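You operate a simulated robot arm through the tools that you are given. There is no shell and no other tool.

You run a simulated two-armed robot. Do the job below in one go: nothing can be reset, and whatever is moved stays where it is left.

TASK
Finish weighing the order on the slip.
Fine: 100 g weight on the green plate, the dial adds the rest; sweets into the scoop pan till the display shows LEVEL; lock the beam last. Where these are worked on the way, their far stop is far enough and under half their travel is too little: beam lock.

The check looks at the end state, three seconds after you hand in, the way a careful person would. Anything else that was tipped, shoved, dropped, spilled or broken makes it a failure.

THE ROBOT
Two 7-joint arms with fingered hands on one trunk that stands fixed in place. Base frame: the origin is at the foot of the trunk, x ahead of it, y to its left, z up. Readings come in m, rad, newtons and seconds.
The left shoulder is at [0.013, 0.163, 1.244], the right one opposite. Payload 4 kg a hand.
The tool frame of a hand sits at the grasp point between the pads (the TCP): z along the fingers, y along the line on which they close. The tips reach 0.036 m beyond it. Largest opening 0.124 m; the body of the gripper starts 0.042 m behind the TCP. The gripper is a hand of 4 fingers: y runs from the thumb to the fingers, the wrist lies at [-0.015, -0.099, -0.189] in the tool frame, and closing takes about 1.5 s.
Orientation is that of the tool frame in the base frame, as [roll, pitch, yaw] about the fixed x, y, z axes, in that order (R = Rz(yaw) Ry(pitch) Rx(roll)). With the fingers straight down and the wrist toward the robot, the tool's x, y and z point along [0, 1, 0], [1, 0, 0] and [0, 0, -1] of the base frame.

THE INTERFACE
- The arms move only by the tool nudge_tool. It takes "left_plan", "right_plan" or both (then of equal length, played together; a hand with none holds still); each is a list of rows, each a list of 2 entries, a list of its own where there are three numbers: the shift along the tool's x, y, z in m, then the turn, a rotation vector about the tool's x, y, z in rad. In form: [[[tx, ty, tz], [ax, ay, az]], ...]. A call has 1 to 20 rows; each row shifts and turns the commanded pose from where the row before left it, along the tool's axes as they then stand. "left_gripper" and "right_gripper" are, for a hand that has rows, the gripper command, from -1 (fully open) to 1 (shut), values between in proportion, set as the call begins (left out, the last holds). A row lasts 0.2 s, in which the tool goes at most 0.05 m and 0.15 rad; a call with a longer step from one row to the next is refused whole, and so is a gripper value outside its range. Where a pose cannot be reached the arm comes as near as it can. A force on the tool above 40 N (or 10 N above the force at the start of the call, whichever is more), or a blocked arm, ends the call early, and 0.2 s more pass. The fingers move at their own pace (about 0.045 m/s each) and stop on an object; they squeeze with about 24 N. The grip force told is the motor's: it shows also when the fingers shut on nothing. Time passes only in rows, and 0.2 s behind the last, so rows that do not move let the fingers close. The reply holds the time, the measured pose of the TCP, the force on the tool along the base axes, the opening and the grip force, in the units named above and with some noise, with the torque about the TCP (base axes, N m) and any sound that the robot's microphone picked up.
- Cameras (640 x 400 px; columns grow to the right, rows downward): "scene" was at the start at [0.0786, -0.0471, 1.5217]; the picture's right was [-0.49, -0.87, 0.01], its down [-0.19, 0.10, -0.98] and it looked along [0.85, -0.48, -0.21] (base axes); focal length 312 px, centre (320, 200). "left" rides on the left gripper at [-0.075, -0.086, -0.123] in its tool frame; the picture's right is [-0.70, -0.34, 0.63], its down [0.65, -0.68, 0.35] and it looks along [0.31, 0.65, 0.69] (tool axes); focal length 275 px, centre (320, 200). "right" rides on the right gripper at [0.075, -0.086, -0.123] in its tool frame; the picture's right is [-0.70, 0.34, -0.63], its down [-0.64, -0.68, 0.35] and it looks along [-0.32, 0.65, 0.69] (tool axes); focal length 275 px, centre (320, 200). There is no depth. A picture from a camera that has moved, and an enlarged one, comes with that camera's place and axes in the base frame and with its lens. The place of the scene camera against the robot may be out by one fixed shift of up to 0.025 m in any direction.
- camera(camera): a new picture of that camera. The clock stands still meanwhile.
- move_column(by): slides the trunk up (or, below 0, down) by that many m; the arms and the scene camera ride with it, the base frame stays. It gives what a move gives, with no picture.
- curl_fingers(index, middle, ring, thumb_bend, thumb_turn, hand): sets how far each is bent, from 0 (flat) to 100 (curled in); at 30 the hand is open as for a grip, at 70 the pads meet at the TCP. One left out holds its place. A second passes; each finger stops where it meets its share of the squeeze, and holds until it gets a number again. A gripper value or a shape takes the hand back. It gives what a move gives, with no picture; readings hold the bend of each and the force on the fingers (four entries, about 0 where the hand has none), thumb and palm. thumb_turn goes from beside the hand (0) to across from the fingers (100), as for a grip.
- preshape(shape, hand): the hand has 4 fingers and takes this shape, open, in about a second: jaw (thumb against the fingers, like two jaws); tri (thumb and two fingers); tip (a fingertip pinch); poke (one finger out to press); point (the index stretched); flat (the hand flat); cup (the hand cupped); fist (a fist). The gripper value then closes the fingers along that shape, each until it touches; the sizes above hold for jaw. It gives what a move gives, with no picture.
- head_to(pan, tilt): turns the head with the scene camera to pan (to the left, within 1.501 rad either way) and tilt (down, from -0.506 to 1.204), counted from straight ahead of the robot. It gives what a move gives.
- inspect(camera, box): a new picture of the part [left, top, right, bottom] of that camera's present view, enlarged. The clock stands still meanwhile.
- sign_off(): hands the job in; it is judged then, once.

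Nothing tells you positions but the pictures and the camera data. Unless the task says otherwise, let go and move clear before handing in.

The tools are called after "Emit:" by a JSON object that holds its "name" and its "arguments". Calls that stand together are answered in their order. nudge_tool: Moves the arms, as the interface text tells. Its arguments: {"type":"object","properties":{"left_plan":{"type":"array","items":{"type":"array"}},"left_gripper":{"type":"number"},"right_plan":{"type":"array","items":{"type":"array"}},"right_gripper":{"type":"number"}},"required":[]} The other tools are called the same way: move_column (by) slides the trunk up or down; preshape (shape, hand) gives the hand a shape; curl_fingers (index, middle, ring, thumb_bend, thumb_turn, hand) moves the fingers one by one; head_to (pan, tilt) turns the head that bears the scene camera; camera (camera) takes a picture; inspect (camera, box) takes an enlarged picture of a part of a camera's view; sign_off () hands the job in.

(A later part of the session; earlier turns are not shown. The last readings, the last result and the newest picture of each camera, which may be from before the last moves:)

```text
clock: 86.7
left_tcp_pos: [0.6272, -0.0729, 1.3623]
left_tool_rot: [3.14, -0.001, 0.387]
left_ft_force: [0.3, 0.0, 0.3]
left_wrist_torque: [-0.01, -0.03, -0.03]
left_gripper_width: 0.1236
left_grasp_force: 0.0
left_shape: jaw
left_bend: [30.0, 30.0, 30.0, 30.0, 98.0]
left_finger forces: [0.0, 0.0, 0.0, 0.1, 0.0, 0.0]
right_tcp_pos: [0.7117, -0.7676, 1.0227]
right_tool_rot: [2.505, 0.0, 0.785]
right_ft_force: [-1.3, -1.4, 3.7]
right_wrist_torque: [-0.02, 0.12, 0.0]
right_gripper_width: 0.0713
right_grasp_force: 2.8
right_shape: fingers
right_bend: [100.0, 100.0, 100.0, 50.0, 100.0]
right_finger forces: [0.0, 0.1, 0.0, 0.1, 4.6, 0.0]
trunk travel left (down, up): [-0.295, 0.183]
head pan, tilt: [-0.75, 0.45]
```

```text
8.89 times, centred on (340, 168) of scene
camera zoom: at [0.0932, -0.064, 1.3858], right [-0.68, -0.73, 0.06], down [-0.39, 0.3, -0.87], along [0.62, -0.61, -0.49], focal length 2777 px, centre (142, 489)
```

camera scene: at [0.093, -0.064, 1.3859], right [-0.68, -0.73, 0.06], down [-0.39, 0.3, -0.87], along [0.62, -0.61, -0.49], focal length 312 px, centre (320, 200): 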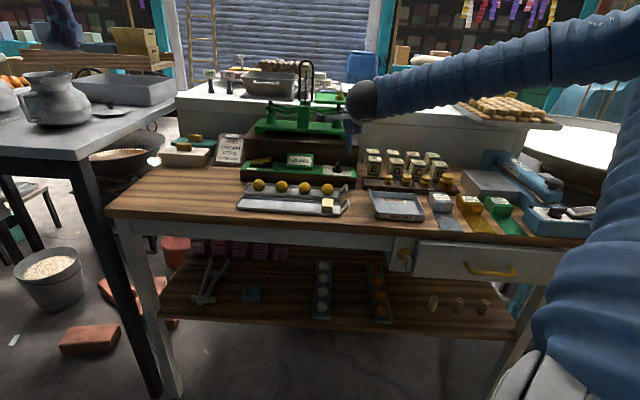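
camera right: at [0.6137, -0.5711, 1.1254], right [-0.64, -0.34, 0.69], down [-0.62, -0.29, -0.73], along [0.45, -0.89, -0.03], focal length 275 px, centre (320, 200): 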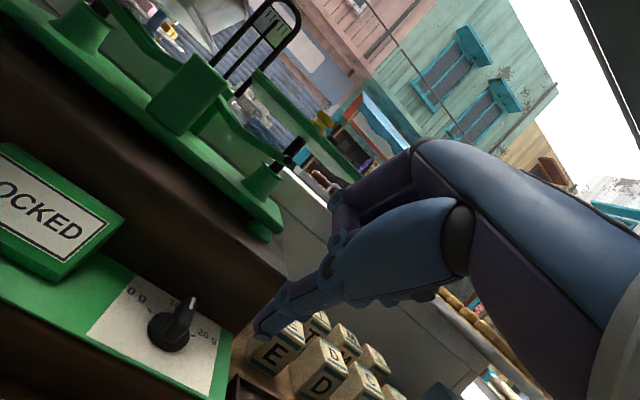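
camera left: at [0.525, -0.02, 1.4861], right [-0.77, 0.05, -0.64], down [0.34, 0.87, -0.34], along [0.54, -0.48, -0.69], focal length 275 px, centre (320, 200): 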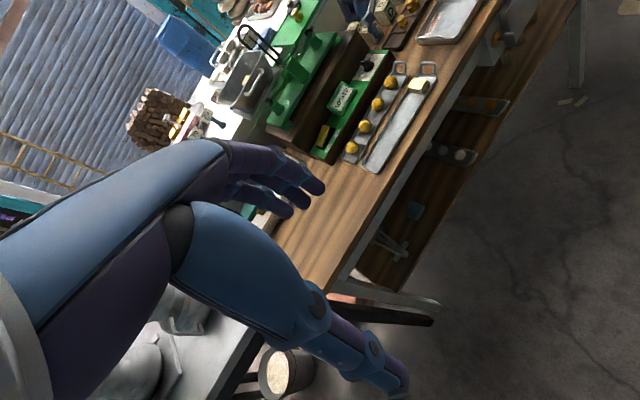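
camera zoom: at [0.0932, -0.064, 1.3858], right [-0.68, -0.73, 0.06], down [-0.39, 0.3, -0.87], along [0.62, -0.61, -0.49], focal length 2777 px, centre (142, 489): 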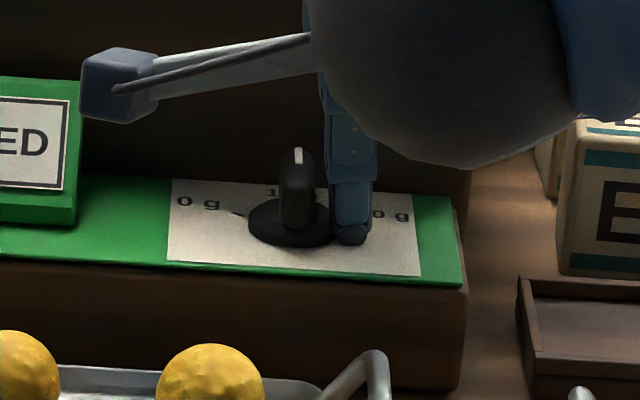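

The tip touched the panel, so I'll raise it 1 cm above it and push left against the fin in small steps.

Emit:
{"name": "nudge_tool", "arguments": {"right_plan": [[[0, 0.0059, -0.0081], [0, 0, 0]], [[0, 0, 0], [0, 0, 0]]]}}

Emit:
{"name": "nudge_tool", "arguments": {"right_plan": [[[0.005, 0, 0], [0, 0, 0]], [[0.004, 0, 0], [0, 0, 0]]]}}

Emit:
{"name": "inspect", "arguments": {"camera": "right", "box": [150, 220, 350, 360]}}

Emit:
{"name": "inspect", "arguments": {"camera": "scene", "box": [310, 145, 370, 190]}}

```text
clock: 87.3
left_tcp_pos: [0.6286, -0.0712, 1.3613]
left_tool_rot: [-3.142, -0.002, 0.388]
left_ft_force: [0.9, -0.6, 0.1]
left_wrist_torque: [0.02, -0.01, -0.01]
left_gripper_width: 0.1239
left_grasp_force: 0.0
left_shape: jaw
left_bend: [30.0, 30.0, 30.0, 30.0, 98.0]
left_finger forces: [0.0, 0.1, 0.0, 0.1, 0.0, 0.0]
right_tcp_pos: [0.712, -0.7685, 1.0334]
right_tool_rot: [2.505, 0.0, 0.786]
right_ft_force: [0.2, 0.4, 0.2]
right_wrist_torque: [0.02, 0.02, 0.01]
right_gripper_width: 0.0715
right_grasp_force: 0.0
right_shape: fingers
right_bend: [100.0, 100.0, 100.0, 50.0, 100.0]
right_finger forces: [0.0, 0.0, 0.0, 0.0, 0.1, 0.0]
trunk travel left (down, up): [-0.295, 0.183]
head pan, tilt: [-0.75, 0.45]
```

```text
clock: 87.9
left_tcp_pos: [0.6278, -0.072, 1.3619]
left_tool_rot: [3.141, -0.003, 0.387]
left_ft_force: [-0.1, -0.2, -0.2]
left_wrist_torque: [-0.01, 0.0, -0.01]
left_gripper_width: 0.1237
left_grasp_force: 0.0
left_shape: jaw
left_bend: [30.0, 30.0, 30.0, 30.0, 98.0]
left_finger forces: [0.1, 0.0, 0.0, 0.0, 0.0, 0.0]
right_tcp_pos: [0.7178, -0.7633, 1.033]
right_tool_rot: [2.506, 0.0, 0.783]
right_ft_force: [-3.0, -2.3, -0.3]
right_wrist_torque: [-0.1, 0.17, 0.04]
right_gripper_width: 0.0715
right_grasp_force: 1.4
right_shape: fingers
right_bend: [100.0, 100.0, 100.0, 49.0, 100.0]
right_finger forces: [0.0, 0.0, 0.1, 0.0, 3.9, 0.0]
trunk travel left (down, up): [-0.295, 0.183]
head pan, tilt: [-0.75, 0.45]
```

```text
2.86 times, centred on (250, 290) of right
camera zoom: at [0.6721, -0.6095, 1.0794], right [-0.57, -0.42, 0.71], down [-0.7, -0.21, -0.68], along [0.44, -0.88, -0.17], focal length 786 px, centre (520, -57)
```

zoom: 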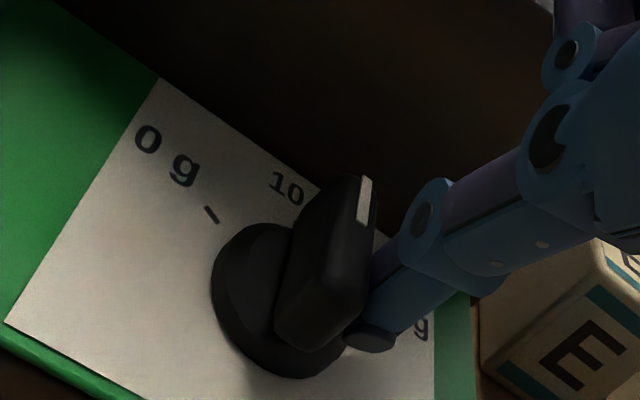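

```text
8.89 times, centred on (340, 168) of scene
camera zoom: at [0.0932, -0.0645, 1.3858], right [-0.68, -0.73, 0.06], down [-0.39, 0.3, -0.87], along [0.62, -0.61, -0.49], focal length 2777 px, centre (142, 489)
```

zoom: 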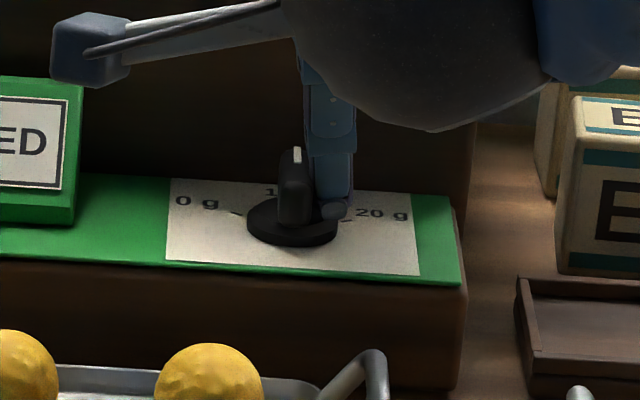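

Contact with the fin. Continuing to push left.

Emit:
{"name": "nudge_tool", "arguments": {"right_plan": [[[0.004, -0.0008, -0.0006], [0, 0, 0]], [[0.004, -0.0008, -0.0006], [0, 0, 0]]]}}

Emit:
{"name": "inspect", "arguments": {"camera": "right", "box": [150, 220, 350, 360]}}

Emit:
{"name": "inspect", "arguments": {"camera": "scene", "box": [310, 145, 370, 190]}}

```text
clock: 88.5
left_tcp_pos: [0.6269, -0.0727, 1.3615]
left_tool_rot: [3.141, -0.001, 0.388]
left_ft_force: [-0.5, -0.2, -0.5]
left_wrist_torque: [-0.01, 0.0, -0.01]
left_gripper_width: 0.1238
left_grasp_force: 0.1
left_shape: jaw
left_bend: [30.0, 30.0, 30.0, 30.0, 98.0]
left_finger forces: [0.1, 0.0, 0.0, 0.0, 0.0, 0.0]
right_tcp_pos: [0.7234, -0.755, 1.0338]
right_tool_rot: [2.507, 0.001, 0.785]
right_ft_force: [-6.2, -2.1, 0.2]
right_wrist_torque: [-0.11, 0.33, 0.07]
right_gripper_width: 0.0716
right_grasp_force: 2.2
right_shape: fingers
right_bend: [100.0, 100.0, 100.0, 49.0, 100.0]
right_finger forces: [0.0, 0.0, 0.0, 0.0, 5.3, 0.1]
trunk travel left (down, up): [-0.295, 0.183]
head pan, tilt: [-0.75, 0.45]
```

```text
2.86 times, centred on (250, 290) of right
camera zoom: at [0.6758, -0.6007, 1.0797], right [-0.57, -0.42, 0.71], down [-0.7, -0.21, -0.68], along [0.44, -0.88, -0.17], focal length 786 px, centre (520, -57)
```

zoom: 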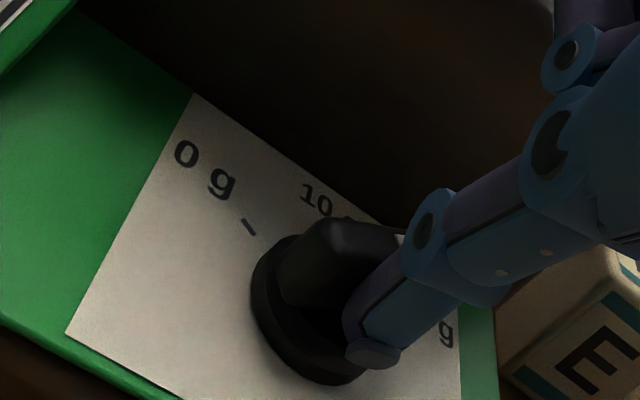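

```text
8.89 times, centred on (340, 168) of scene
camera zoom: at [0.0932, -0.0641, 1.3858], right [-0.68, -0.73, 0.06], down [-0.39, 0.3, -0.87], along [0.62, -0.61, -0.49], focal length 2777 px, centre (142, 489)
```

zoom: 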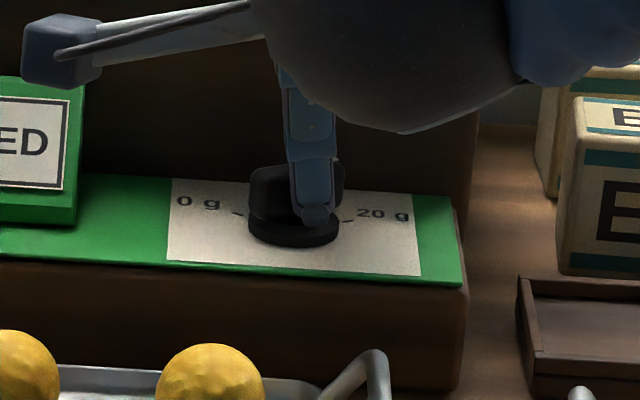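

The fin has swung most of the way toward 20 g. A little more to reach the stop.

Emit:
{"name": "nudge_tool", "arguments": {"right_plan": [[[0.003, 0.0005, 0.0004], [0, 0, 0]], [[0.003, 0.0008, 0.0006], [0, 0, 0]]]}}

Emit:
{"name": "inspect", "arguments": {"camera": "right", "box": [150, 220, 350, 360]}}

Emit:
{"name": "inspect", "arguments": {"camera": "scene", "box": [310, 145, 370, 190]}}

Emit:
{"name": "inspect", "arguments": {"camera": "left", "box": [330, 30, 400, 90]}}

```text
clock: 89.1
left_tcp_pos: [0.6274, -0.0725, 1.3627]
left_tool_rot: [-3.141, -0.002, 0.387]
left_ft_force: [-0.2, 0.4, 0.1]
left_wrist_torque: [0.01, -0.04, 0.01]
left_gripper_width: 0.1235
left_grasp_force: 0.1
left_shape: jaw
left_bend: [30.0, 30.0, 30.0, 30.0, 98.0]
left_finger forces: [0.0, 0.1, 0.1, 0.0, 0.0, 0.0]
right_tcp_pos: [0.7265, -0.7514, 1.0339]
right_tool_rot: [2.506, 0.0, 0.783]
right_ft_force: [-10.1, -3.6, 0.1]
right_wrist_torque: [-0.22, 0.49, 0.08]
right_gripper_width: 0.0722
right_grasp_force: 4.4
right_shape: fingers
right_bend: [100.0, 100.0, 100.0, 48.0, 100.0]
right_finger forces: [0.0, 0.0, 0.0, 0.1, 8.1, 0.0]
trunk travel left (down, up): [-0.295, 0.183]
head pan, tilt: [-0.75, 0.45]
```

```text
2.86 times, centred on (250, 290) of right
camera zoom: at [0.6806, -0.5973, 1.0799], right [-0.57, -0.42, 0.71], down [-0.7, -0.21, -0.68], along [0.44, -0.88, -0.17], focal length 786 px, centre (520, -57)
```

zoom: 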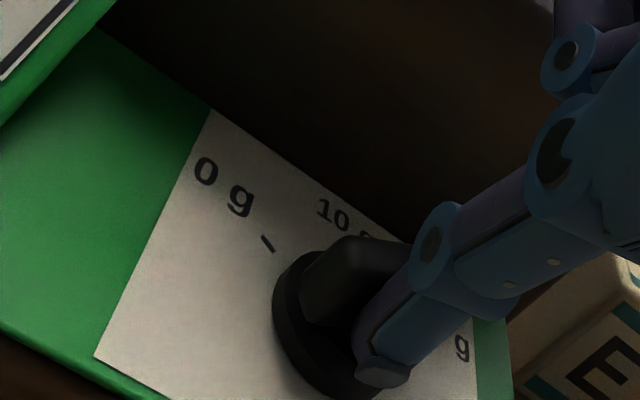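

```text
8.89 times, centred on (340, 168) of scene
camera zoom: at [0.0927, -0.0645, 1.3858], right [-0.68, -0.73, 0.05], down [-0.39, 0.3, -0.87], along [0.62, -0.61, -0.49], focal length 2777 px, centre (142, 489)
```

zoom: 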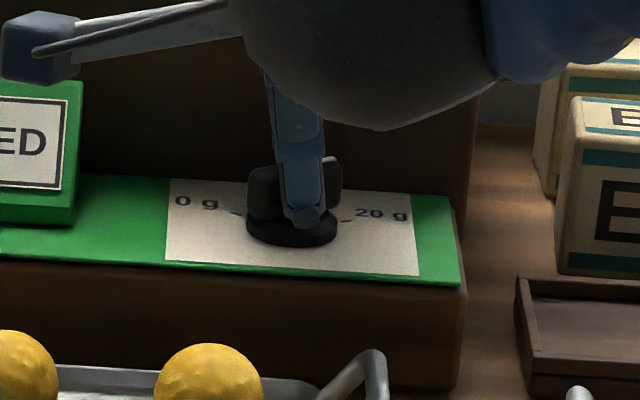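

```text
6.67 times, centred on (365, 60) of left
camera zoom: at [0.525, -0.0208, 1.4855], right [-0.77, 0.05, -0.64], down [0.34, 0.87, -0.34], along [0.54, -0.48, -0.69], focal length 1835 px, centre (20, 1133)
```

zoom: 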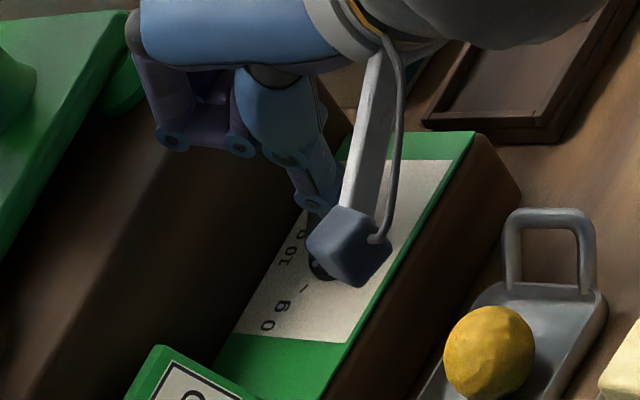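

Force has risen to about 11 N with little more motion, so it is at its stop. I'll back off, rise and check the dial.

Emit:
{"name": "nudge_tool", "arguments": {"right_plan": [[[-0.006, 0, 0], [0, 0, 0]], [[-0.006, -0.008, -0.006], [0, 0, 0]], [[0, 0.0237, -0.0322], [0, 0, 0]], [[0, 0, -0.045], [0, 0, 0]], [[0, 0, 0], [0, 0, 0]]]}}

Emit:
{"name": "inspect", "arguments": {"camera": "right", "box": [100, 200, 350, 396]}}

Emit:
{"name": "inspect", "arguments": {"camera": "scene", "box": [310, 145, 370, 190]}}

Emit:
{"name": "inspect", "arguments": {"camera": "left", "box": [330, 30, 400, 90]}}

```text
clock: 90.3
left_tcp_pos: [0.6296, -0.0722, 1.362]
left_tool_rot: [-3.14, 0.0, 0.387]
left_ft_force: [0.4, 0.2, 0.5]
left_wrist_torque: [0.01, 0.02, -0.01]
left_gripper_width: 0.1238
left_grasp_force: 0.0
left_shape: jaw
left_bend: [30.0, 30.0, 30.0, 30.0, 98.0]
left_finger forces: [0.0, 0.1, 0.0, 0.0, 0.0, 0.1]
right_tcp_pos: [0.6942, -0.738, 1.1091]
right_tool_rot: [2.509, 0.002, 0.784]
right_ft_force: [1.1, -1.1, -0.2]
right_wrist_torque: [0.01, 0.01, 0.02]
right_gripper_width: 0.0712
right_grasp_force: 0.1
right_shape: fingers
right_bend: [100.0, 100.0, 100.0, 49.0, 100.0]
right_finger forces: [0.0, 0.0, 0.1, 0.0, 0.0, 0.1]
trunk travel left (down, up): [-0.295, 0.183]
head pan, tilt: [-0.75, 0.45]
```

```text
2.04 times, centred on (225, 298) of right
camera zoom: at [0.647, -0.5841, 1.1549], right [-0.57, -0.42, 0.71], down [-0.7, -0.21, -0.68], along [0.44, -0.88, -0.17], focal length 562 px, centre (514, 0)
```

zoom: 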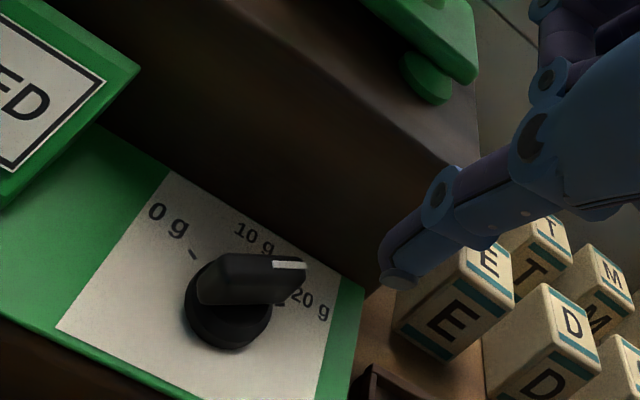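

```text
8.89 times, centred on (340, 168) of scene
camera zoom: at [0.0948, -0.0649, 1.3855], right [-0.68, -0.73, 0.06], down [-0.39, 0.3, -0.87], along [0.62, -0.61, -0.49], focal length 2777 px, centre (142, 489)
```

zoom: 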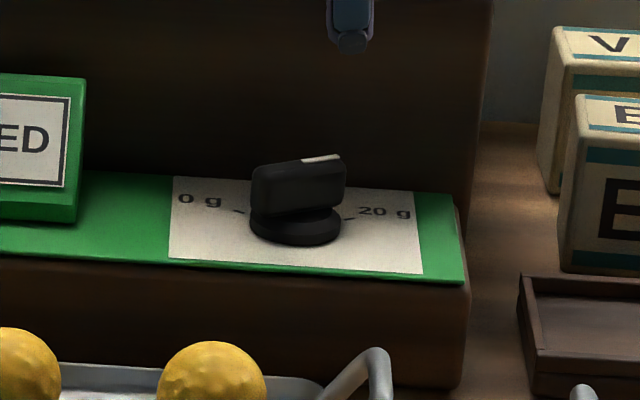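

```text
6.67 times, centred on (365, 60) of left
camera zoom: at [0.5273, -0.0211, 1.4844], right [-0.77, 0.05, -0.63], down [0.34, 0.88, -0.35], along [0.54, -0.48, -0.69], focal length 1835 px, centre (20, 1133)
```

zoom: 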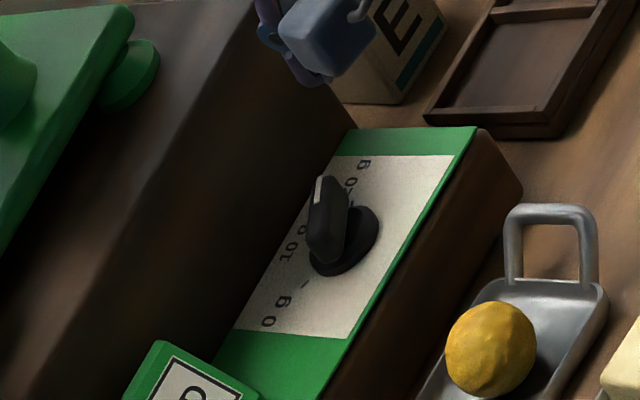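

The dial now points at 20 g, at its stop. Next the beam lock: I'll move the hand left over the rocker, staying above the display.

Emit:
{"name": "nudge_tool", "arguments": {"right_plan": [[[0.03, 0.0119, -0.0161], [0, 0, 0]], [[0.04, 0, 0], [0, 0, 0]], [[0.04, 0, 0], [0, 0, 0]], [[0.04, 0, 0], [0, 0, 0]], [[0.03, 0, 0], [0, 0, 0]], [[0, 0, 0], [0, 0, 0]], [[0, 0, 0], [0, 0, 0]]]}}

Emit:
{"name": "camera", "arguments": {"camera": "right"}}

Emit:
{"name": "inspect", "arguments": {"camera": "scene", "box": [220, 130, 340, 205]}}

Emit:
{"name": "inspect", "arguments": {"camera": "left", "box": [280, 60, 400, 160]}}

```text
clock: 91.9
left_tcp_pos: [0.629, -0.0709, 1.3615]
left_tool_rot: [3.14, -0.002, 0.39]
left_ft_force: [1.3, 0.7, -0.3]
left_wrist_torque: [-0.02, 0.04, 0.06]
left_gripper_width: 0.1237
left_grasp_force: 0.1
left_shape: jaw
left_bend: [30.0, 30.0, 30.0, 30.0, 98.0]
left_finger forces: [0.0, 0.0, 0.1, 0.0, 0.0, 0.0]
right_tcp_pos: [0.8237, -0.6029, 1.1276]
right_tool_rot: [2.506, 0.0, 0.784]
right_ft_force: [-0.7, 0.1, -0.2]
right_wrist_torque: [0.01, -0.01, 0.01]
right_gripper_width: 0.0715
right_grasp_force: 0.2
right_shape: fingers
right_bend: [100.0, 100.0, 100.0, 49.0, 100.0]
right_finger forces: [0.1, 0.0, 0.0, 0.0, 0.0, 0.0]
trunk travel left (down, up): [-0.295, 0.183]
head pan, tilt: [-0.75, 0.45]
```

```text
taken
camera right: at [0.7773, -0.4492, 1.1729], right [-0.57, -0.42, 0.71], down [-0.7, -0.21, -0.68], along [0.44, -0.88, -0.17], focal length 275 px, centre (320, 200)
```

right: 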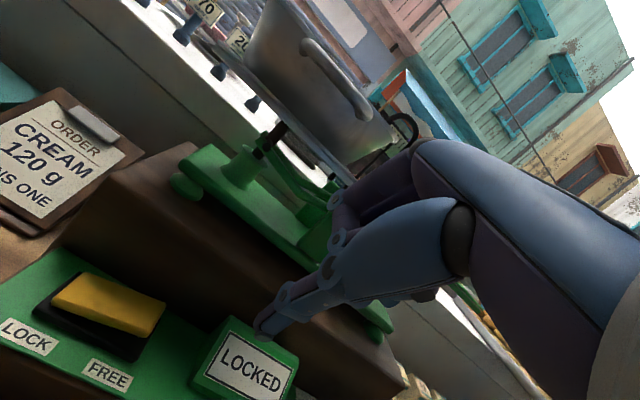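

```text
5.33 times, centred on (280, 168) of scene
camera zoom: at [0.0942, -0.0635, 1.3857], right [-0.68, -0.73, 0.06], down [-0.39, 0.3, -0.87], along [0.62, -0.61, -0.49], focal length 1666 px, centre (533, 373)
```

zoom: 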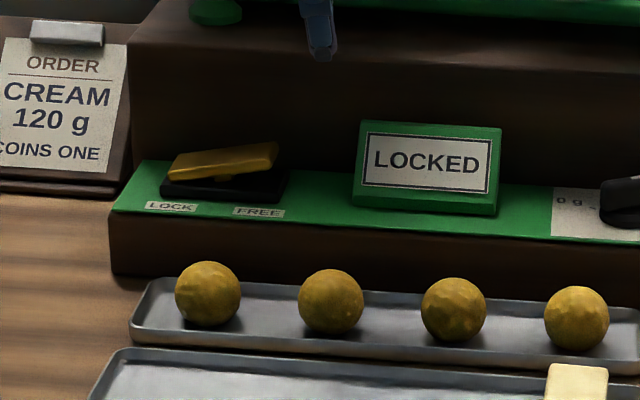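

```text
4.00 times, centred on (340, 110) of left
camera zoom: at [0.5266, -0.0194, 1.485], right [-0.77, 0.05, -0.63], down [0.34, 0.87, -0.35], along [0.54, -0.48, -0.69], focal length 1101 px, centre (240, 560)
```

zoom: 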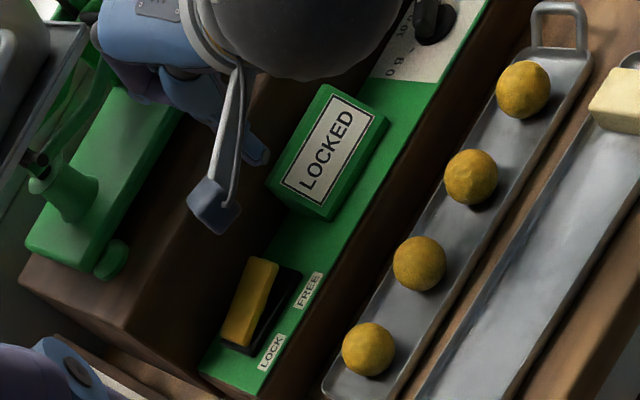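

Emit:
{"name": "nudge_tool", "arguments": {"right_plan": [[[0.0225, 0.0128, 0.0219], [0, 0, 0]], [[0.0225, 0.0128, 0.0219], [0, 0, 0]], [[0, 0, 0], [0, 0, 0]]]}}

Emit:
{"name": "camera", "arguments": {"camera": "right"}}

Emit:
{"name": "inspect", "arguments": {"camera": "scene", "box": [220, 130, 300, 190]}}

Emit:
{"name": "inspect", "arguments": {"camera": "left", "box": [280, 60, 380, 150]}}

```text
clock: 92.7
left_tcp_pos: [0.6259, -0.071, 1.3629]
left_tool_rot: [3.139, -0.002, 0.388]
left_ft_force: [-0.2, 0.0, 0.1]
left_wrist_torque: [0.03, -0.01, -0.01]
left_gripper_width: 0.1237
left_grasp_force: 0.0
left_shape: jaw
left_bend: [30.0, 30.0, 30.0, 30.0, 98.0]
left_finger forces: [0.0, 0.0, 0.0, 0.0, 0.0, 0.1]
right_tcp_pos: [0.8873, -0.6098, 1.1107]
right_tool_rot: [2.505, -0.002, 0.785]
right_ft_force: [-0.3, -0.2, -1.0]
right_wrist_torque: [0.01, -0.01, 0.01]
right_gripper_width: 0.0715
right_grasp_force: 0.0
right_shape: fingers
right_bend: [100.0, 100.0, 100.0, 49.0, 100.0]
right_finger forces: [0.0, 0.1, 0.0, 0.0, 0.1, 0.1]
trunk travel left (down, up): [-0.295, 0.183]
head pan, tilt: [-0.75, 0.45]
```

```text
taken
camera right: at [0.8403, -0.4557, 1.1569], right [-0.57, -0.42, 0.71], down [-0.7, -0.21, -0.68], along [0.44, -0.88, -0.17], focal length 275 px, centre (320, 200)
```

right: 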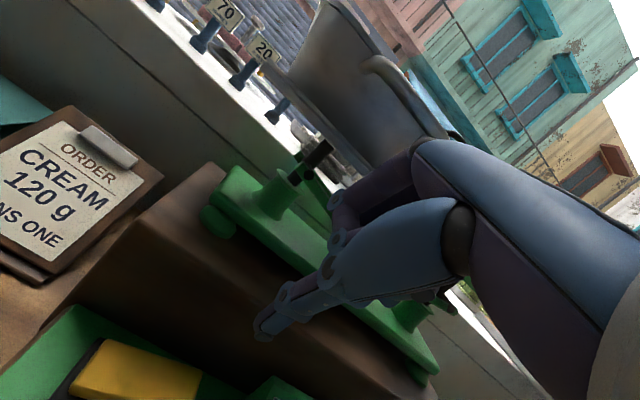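

```text
6.67 times, centred on (260, 160) of scene
camera zoom: at [0.0926, -0.0644, 1.3859], right [-0.68, -0.73, 0.05], down [-0.39, 0.3, -0.87], along [0.62, -0.61, -0.49], focal length 2083 px, centre (720, 467)
```

zoom: 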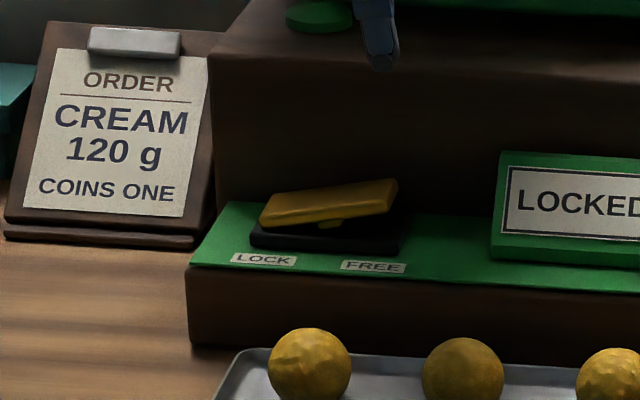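

```text
4.44 times, centred on (330, 105) of left
camera zoom: at [0.5248, -0.0205, 1.4858], right [-0.77, 0.05, -0.64], down [0.34, 0.87, -0.34], along [0.54, -0.48, -0.69], focal length 1224 px, centre (276, 622)
```

zoom: 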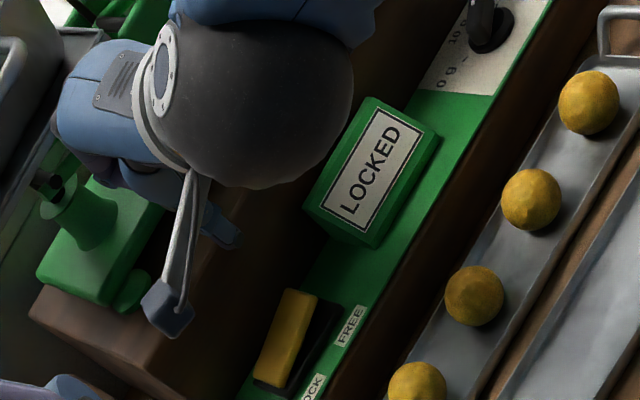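

Emit:
{"name": "nudge_tool", "arguments": {"right_plan": [[[0.002, -0.0142, 0.0163], [0, 0, 0]], [[0.002, -0.0141, 0.0162], [0, 0, 0]], [[0, 0, 0], [0, 0, 0]]]}}

Emit:
{"name": "camera", "arguments": {"camera": "right"}}

Emit:
{"name": "inspect", "arguments": {"camera": "scene", "box": [220, 130, 300, 190]}}

Emit:
{"name": "inspect", "arguments": {"camera": "left", "box": [280, 60, 380, 150]}}

```text
clock: 93.5
left_tcp_pos: [0.6274, -0.0716, 1.362]
left_tool_rot: [3.14, -0.002, 0.389]
left_ft_force: [-0.2, 0.1, -0.6]
left_wrist_torque: [0.03, -0.01, 0.03]
left_gripper_width: 0.1236
left_grasp_force: 0.0
left_shape: jaw
left_bend: [30.0, 30.0, 30.0, 30.0, 98.0]
left_finger forces: [0.0, 0.0, 0.0, 0.0, 0.0, 0.1]
right_tcp_pos: [0.8869, -0.6025, 1.0677]
right_tool_rot: [2.503, 0.0, 0.787]
right_ft_force: [0.4, -0.3, -0.4]
right_wrist_torque: [0.01, 0.0, 0.0]
right_gripper_width: 0.0714
right_grasp_force: 0.1
right_shape: fingers
right_bend: [100.0, 100.0, 100.0, 49.0, 100.0]
right_finger forces: [0.1, 0.1, 0.0, 0.0, 0.0, 0.1]
trunk travel left (down, up): [-0.295, 0.183]
head pan, tilt: [-0.75, 0.45]
```

```text
taken
camera right: at [0.8397, -0.449, 1.114], right [-0.57, -0.42, 0.71], down [-0.7, -0.21, -0.68], along [0.44, -0.88, -0.17], focal length 275 px, centre (320, 200)
```

right: 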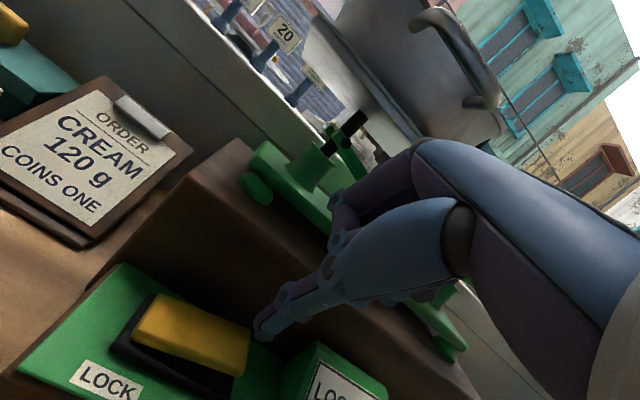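

```text
6.67 times, centred on (260, 160) of scene
camera zoom: at [0.0935, -0.064, 1.3858], right [-0.68, -0.73, 0.06], down [-0.39, 0.3, -0.87], along [0.62, -0.61, -0.49], focal length 2083 px, centre (720, 467)
```

zoom: 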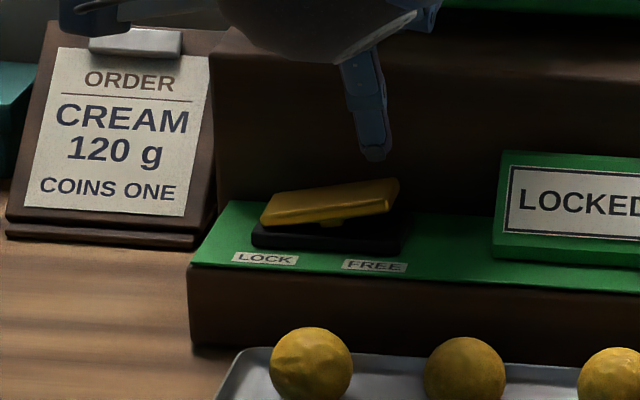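

```text
4.44 times, centred on (330, 105) of left
camera zoom: at [0.5259, -0.0201, 1.4853], right [-0.77, 0.05, -0.64], down [0.34, 0.87, -0.35], along [0.54, -0.48, -0.69], focal length 1224 px, centre (276, 622)
```

zoom: 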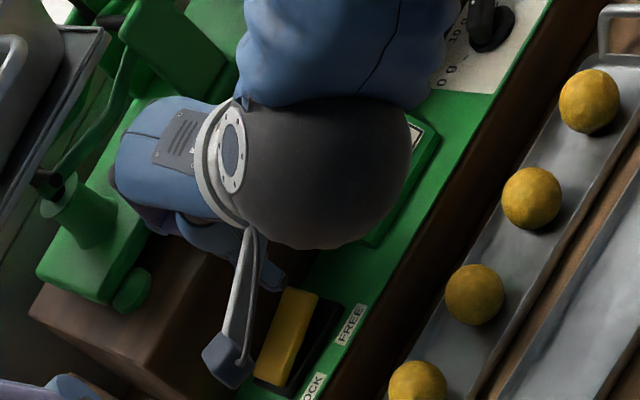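

Thumb is above the FREE end. I'll shift 5 mm left and press down in small steps.

Emit:
{"name": "nudge_tool", "arguments": {"right_plan": [[[0.005, -0.0047, 0.0064], [0, 0, 0]], [[0, -0.0047, 0.0064], [0, 0, 0]], [[0, 0, 0], [0, 0, 0]]]}}

Emit:
{"name": "inspect", "arguments": {"camera": "scene", "box": [220, 130, 340, 200]}}

Emit:
{"name": "inspect", "arguments": {"camera": "right", "box": [100, 240, 340, 396]}}

```text
clock: 94.3
left_tcp_pos: [0.6285, -0.0702, 1.3625]
left_tool_rot: [3.14, -0.002, 0.388]
left_ft_force: [-0.8, 0.4, -0.3]
left_wrist_torque: [0.01, -0.01, 0.01]
left_gripper_width: 0.1237
left_grasp_force: 0.0
left_shape: jaw
left_bend: [30.0, 30.0, 30.0, 30.0, 98.0]
left_finger forces: [0.0, 0.1, 0.1, 0.0, 0.0, 0.0]
right_tcp_pos: [0.8886, -0.5981, 1.0503]
right_tool_rot: [2.506, 0.0, 0.785]
right_ft_force: [-0.4, 0.1, -0.2]
right_wrist_torque: [-0.05, 0.0, 0.03]
right_gripper_width: 0.0713
right_grasp_force: 0.1
right_shape: fingers
right_bend: [100.0, 100.0, 100.0, 49.0, 100.0]
right_finger forces: [0.1, 0.0, 0.0, 0.0, 0.3, 0.0]
trunk travel left (down, up): [-0.295, 0.183]
head pan, tilt: [-0.75, 0.45]
```

```text
5.33 times, centred on (280, 165) of scene
camera zoom: at [0.0938, -0.0638, 1.3857], right [-0.68, -0.73, 0.06], down [-0.39, 0.3, -0.87], along [0.62, -0.61, -0.49], focal length 1666 px, centre (533, 387)
```

zoom: 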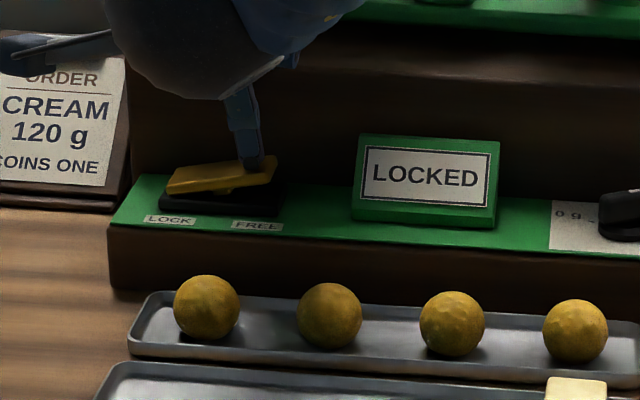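

```text
2.56 times, centred on (220, 318) of right
camera zoom: at [0.8425, -0.4455, 1.0964], right [-0.57, -0.42, 0.71], down [-0.7, -0.21, -0.68], along [0.44, -0.88, -0.17], focal length 706 px, centre (576, -103)
```

zoom: 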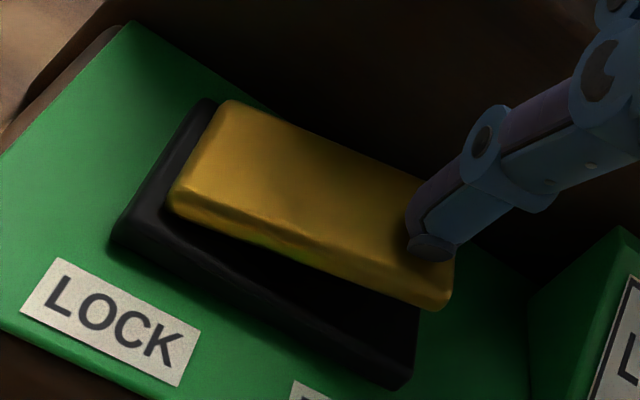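

The thumb is on the FREE end. Pressing further.

Emit:
{"name": "nudge_tool", "arguments": {"right_plan": [[[0, -0.003, 0.004], [0, 0, 0]], [[0, -0.003, 0.004], [0, 0, 0]]]}}

Emit:
{"name": "inspect", "arguments": {"camera": "scene", "box": [220, 130, 340, 200]}}

Emit:
{"name": "inspect", "arguments": {"camera": "right", "box": [100, 240, 340, 396]}}

```text
clock: 94.9
left_tcp_pos: [0.6275, -0.0709, 1.3631]
left_tool_rot: [3.14, -0.001, 0.387]
left_ft_force: [0.1, 0.9, 0.5]
left_wrist_torque: [0.01, 0.01, -0.03]
left_gripper_width: 0.1237
left_grasp_force: 0.0
left_shape: jaw
left_bend: [30.0, 30.0, 30.0, 30.0, 98.0]
left_finger forces: [0.0, 0.0, 0.1, 0.0, 0.1, 0.0]
right_tcp_pos: [0.8881, -0.5979, 1.0408]
right_tool_rot: [2.503, 0.0, 0.784]
right_ft_force: [-2.1, 1.7, 10.0]
right_wrist_torque: [0.21, 0.23, 0.01]
right_gripper_width: 0.0709
right_grasp_force: 5.6
right_shape: fingers
right_bend: [100.0, 100.0, 100.0, 50.0, 100.0]
right_finger forces: [0.0, 0.0, 0.1, 0.0, 10.4, 0.0]
trunk travel left (down, up): [-0.295, 0.183]
head pan, tilt: [-0.75, 0.45]
```

```text
5.33 times, centred on (280, 165) of scene
camera zoom: at [0.0923, -0.0631, 1.3861], right [-0.68, -0.73, 0.06], down [-0.39, 0.3, -0.87], along [0.62, -0.61, -0.49], focal length 1666 px, centre (533, 387)
```

zoom: 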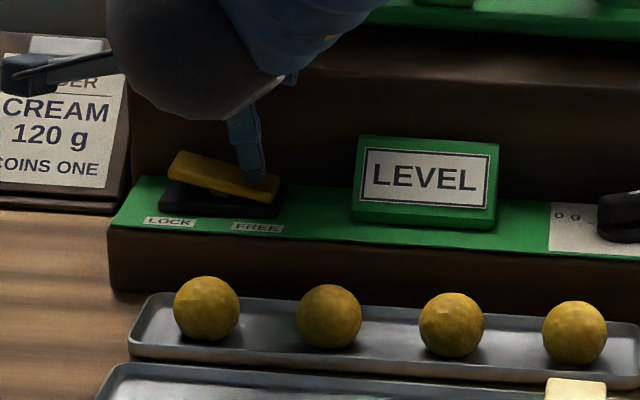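

```text
2.56 times, centred on (220, 318) of right
camera zoom: at [0.8417, -0.4448, 1.0878], right [-0.57, -0.42, 0.71], down [-0.7, -0.21, -0.68], along [0.44, -0.88, -0.17], focal length 706 px, centre (576, -103)
```

zoom: 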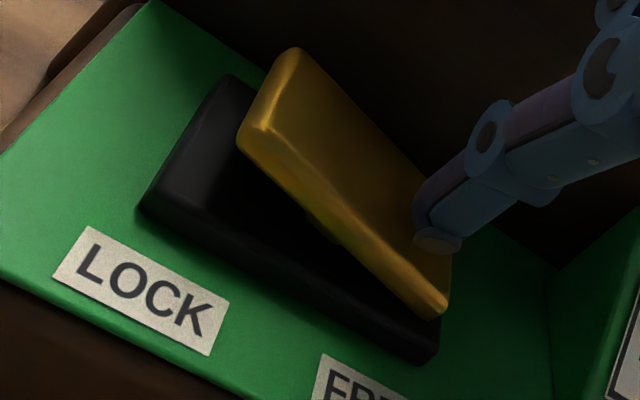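

The display shows LEVEL with three cubes. I'll lift off and confirm that it stays LEVEL once settled.

Emit:
{"name": "nudge_tool", "arguments": {"right_plan": [[[0, 0.006, -0.008], [0, 0, 0]], [[0, 0.0119, -0.0161], [0, 0, 0]], [[0, 0.0119, -0.0161], [0, 0, 0]], [[0, 0, 0], [0, 0, 0]], [[0, 0, 0], [0, 0, 0]], [[0, 0, 0], [0, 0, 0]], [[0, 0, 0], [0, 0, 0]], [[0, 0, 0], [0, 0, 0]]]}}

Emit:
{"name": "inspect", "arguments": {"camera": "scene", "box": [220, 60, 400, 200]}}

Emit:
{"name": "inspect", "arguments": {"camera": "scene", "box": [220, 130, 340, 200]}}

Emit:
{"name": "inspect", "arguments": {"camera": "right", "box": [60, 200, 340, 396]}}

Emit:
{"name": "camera", "arguments": {"camera": "left"}}

```text
clock: 96.7
left_tcp_pos: [0.6282, -0.0711, 1.3616]
left_tool_rot: [3.141, -0.002, 0.388]
left_ft_force: [-0.6, -0.5, -0.8]
left_wrist_torque: [0.03, -0.02, -0.01]
left_gripper_width: 0.1237
left_grasp_force: 0.1
left_shape: jaw
left_bend: [30.0, 30.0, 30.0, 30.0, 98.0]
left_finger forces: [0.0, 0.1, 0.0, 0.0, 0.1, 0.1]
right_tcp_pos: [0.8881, -0.5971, 1.09]
right_tool_rot: [2.505, 0.0, 0.786]
right_ft_force: [1.1, -0.6, -0.7]
right_wrist_torque: [0.0, -0.01, 0.01]
right_gripper_width: 0.0711
right_grasp_force: 0.0
right_shape: fingers
right_bend: [100.0, 100.0, 100.0, 50.0, 100.0]
right_finger forces: [0.1, 0.1, 0.0, 0.1, 0.0, 0.1]
trunk travel left (down, up): [-0.295, 0.183]
head pan, tilt: [-0.75, 0.45]
```

```text
2.86 times, centred on (310, 130) of scene
camera zoom: at [0.0938, -0.064, 1.3857], right [-0.68, -0.73, 0.06], down [-0.39, 0.3, -0.87], along [0.62, -0.61, -0.49], focal length 893 px, centre (349, 400)
```

zoom: 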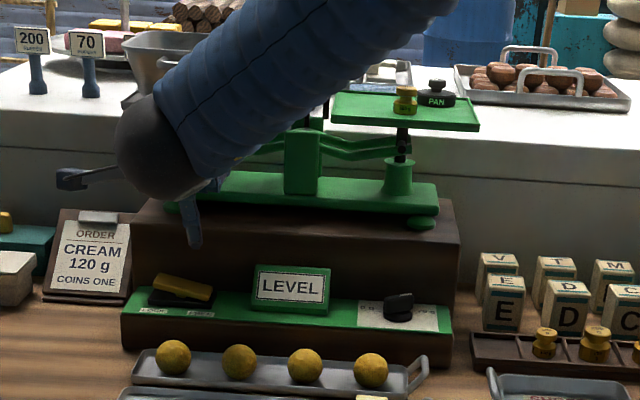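

```text
5.33 times, centred on (280, 165) of scene
camera zoom: at [0.0938, -0.064, 1.3857], right [-0.68, -0.73, 0.06], down [-0.39, 0.3, -0.87], along [0.62, -0.61, -0.49], focal length 1666 px, centre (533, 387)
```

zoom: 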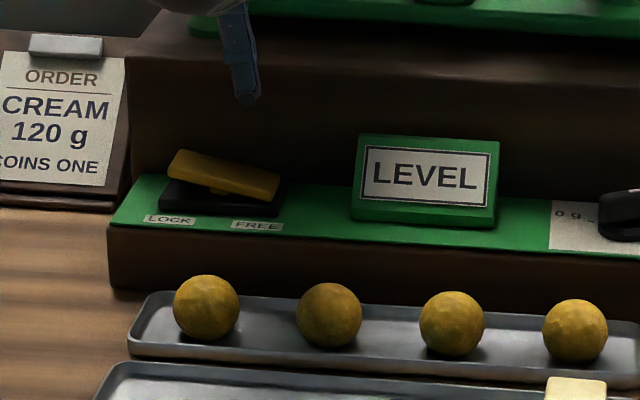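

```text
2.04 times, centred on (200, 298) of right
camera zoom: at [0.8418, -0.4438, 1.1367], right [-0.57, -0.42, 0.71], down [-0.7, -0.21, -0.68], along [0.44, -0.88, -0.17], focal length 562 px, centre (565, 0)
```

zoom: 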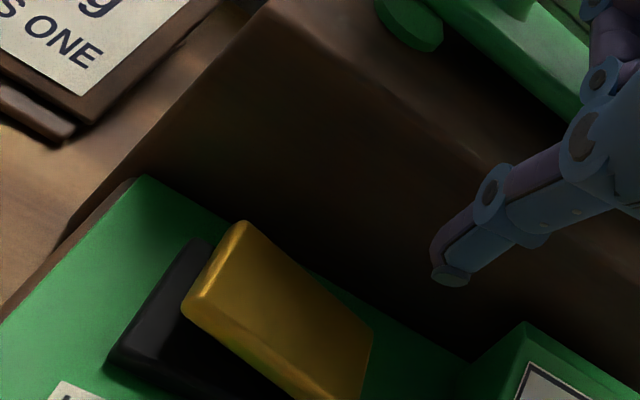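

```text
taken
camera left: at [0.5262, -0.0201, 1.4851], right [-0.77, 0.05, -0.64], down [0.34, 0.87, -0.35], along [0.54, -0.48, -0.69], focal length 275 px, centre (320, 200)
```

left: 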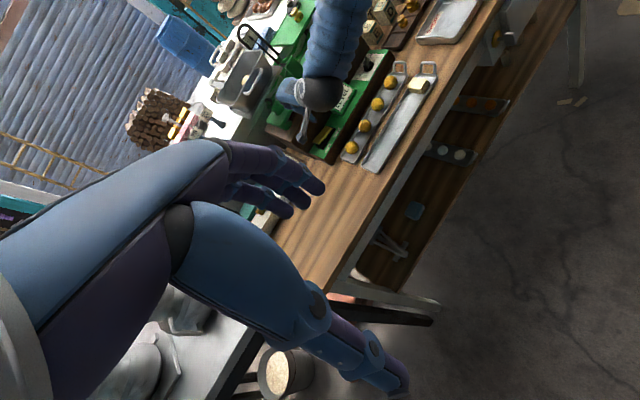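

LEVEL holds steady. Now I'll lock the beam: shift over the LOCK end (raised left end).

Emit:
{"name": "nudge_tool", "arguments": {"right_plan": [[[0.02, 0, 0], [0, 0, 0]], [[0.02, 0, 0], [0, 0, 0]], [[0, -0.0101, 0.0137], [0, 0, 0]], [[0, 0, 0], [0, 0, 0]]]}}

Emit:
{"name": "inspect", "arguments": {"camera": "scene", "box": [220, 130, 340, 200]}}

Emit:
{"name": "inspect", "arguments": {"camera": "right", "box": [60, 200, 340, 396]}}

```text
clock: 97.7
left_tcp_pos: [0.6284, -0.0714, 1.3616]
left_tool_rot: [3.141, -0.001, 0.388]
left_ft_force: [0.2, 0.3, 0.9]
left_wrist_torque: [-0.02, 0.01, 0.0]
left_gripper_width: 0.1237
left_grasp_force: 0.0
left_shape: jaw
left_bend: [30.0, 30.0, 30.0, 30.0, 98.0]
left_finger forces: [0.0, 0.0, 0.0, 0.1, 0.1, 0.0]
right_tcp_pos: [0.9143, -0.5698, 1.0719]
right_tool_rot: [2.504, 0.0, 0.786]
right_ft_force: [0.3, 1.0, 0.7]
right_wrist_torque: [0.04, 0.04, 0.01]
right_gripper_width: 0.0712
right_grasp_force: 0.1
right_shape: fingers
right_bend: [100.0, 100.0, 100.0, 50.0, 100.0]
right_finger forces: [0.0, 0.0, 0.0, 0.0, 0.1, 0.0]
trunk travel left (down, up): [-0.295, 0.183]
head pan, tilt: [-0.75, 0.45]
```

```text
5.33 times, centred on (280, 165) of scene
camera zoom: at [0.0936, -0.0637, 1.3858], right [-0.68, -0.73, 0.06], down [-0.39, 0.3, -0.87], along [0.62, -0.61, -0.49], focal length 1666 px, centre (533, 387)
```

zoom: 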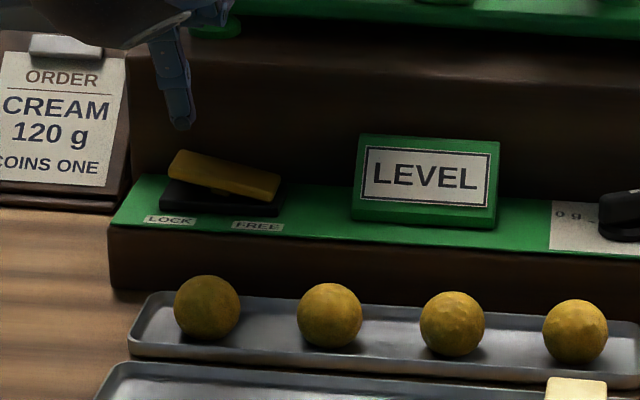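

```text
2.04 times, centred on (200, 298) of right
camera zoom: at [0.8687, -0.4156, 1.1192], right [-0.57, -0.42, 0.71], down [-0.7, -0.21, -0.68], along [0.44, -0.88, -0.17], focal length 562 px, centre (565, 0)
```

zoom: 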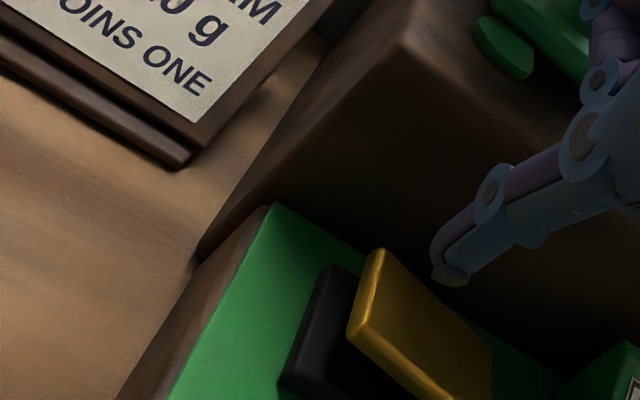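

Emit:
{"name": "nudge_tool", "arguments": {"right_plan": [[[0, -0.0047, 0.0064], [0, 0, 0]], [[0, -0.0047, 0.0064], [0, 0, 0]], [[0, 0, 0], [0, 0, 0]]]}}

Emit:
{"name": "inspect", "arguments": {"camera": "scene", "box": [220, 130, 340, 200]}}

Emit:
{"name": "inspect", "arguments": {"camera": "right", "box": [100, 240, 340, 396]}}

```text
clock: 98.5
left_tcp_pos: [0.6281, -0.0715, 1.3614]
left_tool_rot: [3.141, -0.001, 0.388]
left_ft_force: [-0.6, -1.0, -0.8]
left_wrist_torque: [0.03, 0.0, 0.02]
left_gripper_width: 0.1233
left_grasp_force: 0.0
left_shape: jaw
left_bend: [30.0, 30.0, 30.0, 30.0, 98.0]
left_finger forces: [0.0, 0.0, 0.0, 0.0, 0.0, 0.0]
right_tcp_pos: [0.9169, -0.5694, 1.0569]
right_tool_rot: [2.507, 0.0, 0.786]
right_ft_force: [-0.7, 0.5, -0.4]
right_wrist_torque: [0.0, -0.01, 0.01]
right_gripper_width: 0.0713
right_grasp_force: 0.1
right_shape: fingers
right_bend: [100.0, 100.0, 100.0, 50.0, 100.0]
right_finger forces: [0.0, 0.1, 0.0, 0.1, 0.1, 0.0]
trunk travel left (down, up): [-0.295, 0.183]
head pan, tilt: [-0.75, 0.45]
```

```text
5.33 times, centred on (280, 165) of scene
camera zoom: at [0.0937, -0.064, 1.3857], right [-0.68, -0.73, 0.06], down [-0.39, 0.3, -0.87], along [0.62, -0.61, -0.49], focal length 1666 px, centre (533, 387)
```

zoom: 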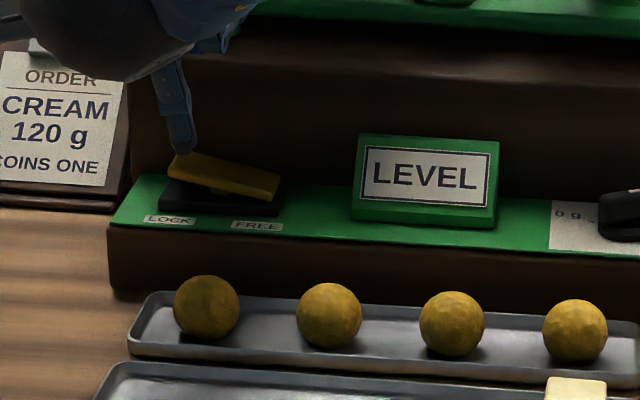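

```text
2.56 times, centred on (220, 318) of right
camera zoom: at [0.8697, -0.4165, 1.103], right [-0.57, -0.42, 0.71], down [-0.7, -0.21, -0.68], along [0.44, -0.88, -0.17], focal length 706 px, centre (576, -103)
```

zoom: 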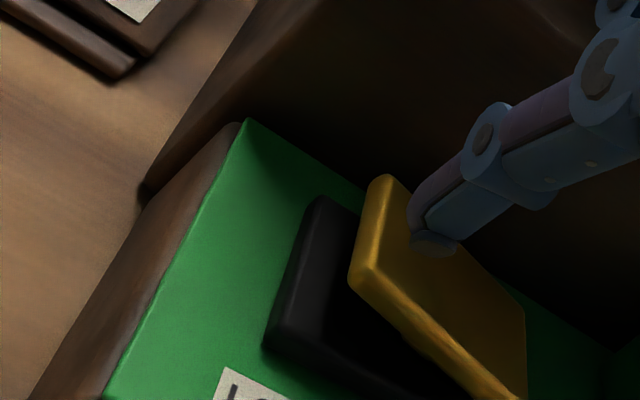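

Emit:
{"name": "nudge_tool", "arguments": {"right_plan": [[[0, -0.003, 0.004], [0, 0, 0]], [[0, -0.003, 0.004], [0, 0, 0]]]}}

Emit:
{"name": "nudge_tool", "arguments": {"right_plan": [[[0, -0.003, 0.004], [0, 0, 0]]]}}

Emit:
{"name": "inspect", "arguments": {"camera": "scene", "box": [220, 130, 340, 200]}}

Emit:
{"name": "inspect", "arguments": {"camera": "right", "box": [100, 240, 340, 396]}}

```text
clock: 99.1
left_tcp_pos: [0.6278, -0.0712, 1.362]
left_tool_rot: [3.139, -0.001, 0.387]
left_ft_force: [1.0, 0.4, 0.2]
left_wrist_torque: [0.0, 0.0, 0.0]
left_gripper_width: 0.1239
left_grasp_force: 0.0
left_shape: jaw
left_bend: [30.0, 30.0, 30.0, 30.0, 98.0]
left_finger forces: [0.0, 0.0, 0.0, 0.0, 0.0, 0.1]
right_tcp_pos: [0.9172, -0.5711, 1.0491]
right_tool_rot: [2.505, -0.001, 0.787]
right_ft_force: [0.4, 0.6, 0.0]
right_wrist_torque: [0.01, 0.01, 0.04]
right_gripper_width: 0.0713
right_grasp_force: 0.9
right_shape: fingers
right_bend: [100.0, 100.0, 100.0, 50.0, 100.0]
right_finger forces: [0.1, 0.1, 0.0, 0.1, 1.4, 0.0]
trunk travel left (down, up): [-0.295, 0.183]
head pan, tilt: [-0.75, 0.45]
```

```text
clock: 99.5
left_tcp_pos: [0.6282, -0.0724, 1.3605]
left_tool_rot: [-3.141, -0.002, 0.387]
left_ft_force: [1.0, -0.3, 0.0]
left_wrist_torque: [0.0, 0.03, 0.0]
left_gripper_width: 0.1238
left_grasp_force: 0.0
left_shape: jaw
left_bend: [30.0, 30.0, 30.0, 30.0, 98.0]
left_finger forces: [0.0, 0.0, 0.0, 0.1, 0.0, 0.0]
right_tcp_pos: [0.9181, -0.5691, 1.0413]
right_tool_rot: [2.505, 0.002, 0.783]
right_ft_force: [-0.1, -0.1, -0.1]
right_wrist_torque: [0.03, 0.0, -0.02]
right_gripper_width: 0.0716
right_grasp_force: 0.1
right_shape: fingers
right_bend: [100.0, 100.0, 100.0, 50.0, 100.0]
right_finger forces: [0.1, 0.0, 0.0, 0.0, 0.0, 0.0]
trunk travel left (down, up): [-0.295, 0.183]
head pan, tilt: [-0.75, 0.45]
```

```text
5.33 times, centred on (280, 165) of scene
camera zoom: at [0.0942, -0.0641, 1.3856], right [-0.68, -0.73, 0.06], down [-0.39, 0.3, -0.87], along [0.62, -0.61, -0.49], focal length 1666 px, centre (533, 387)
```

zoom: 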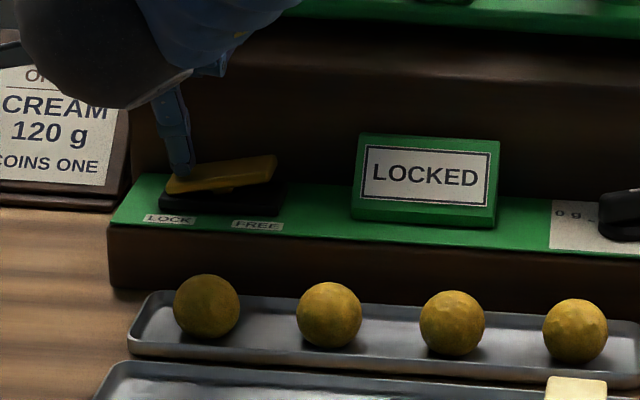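

```text
2.56 times, centred on (220, 318) of right
camera zoom: at [0.8708, -0.4156, 1.0889], right [-0.57, -0.42, 0.71], down [-0.7, -0.21, -0.68], along [0.44, -0.88, -0.17], focal length 706 px, centre (576, -103)
```

zoom: 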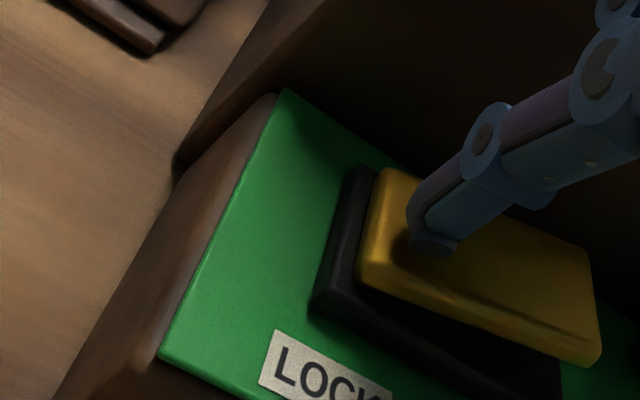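

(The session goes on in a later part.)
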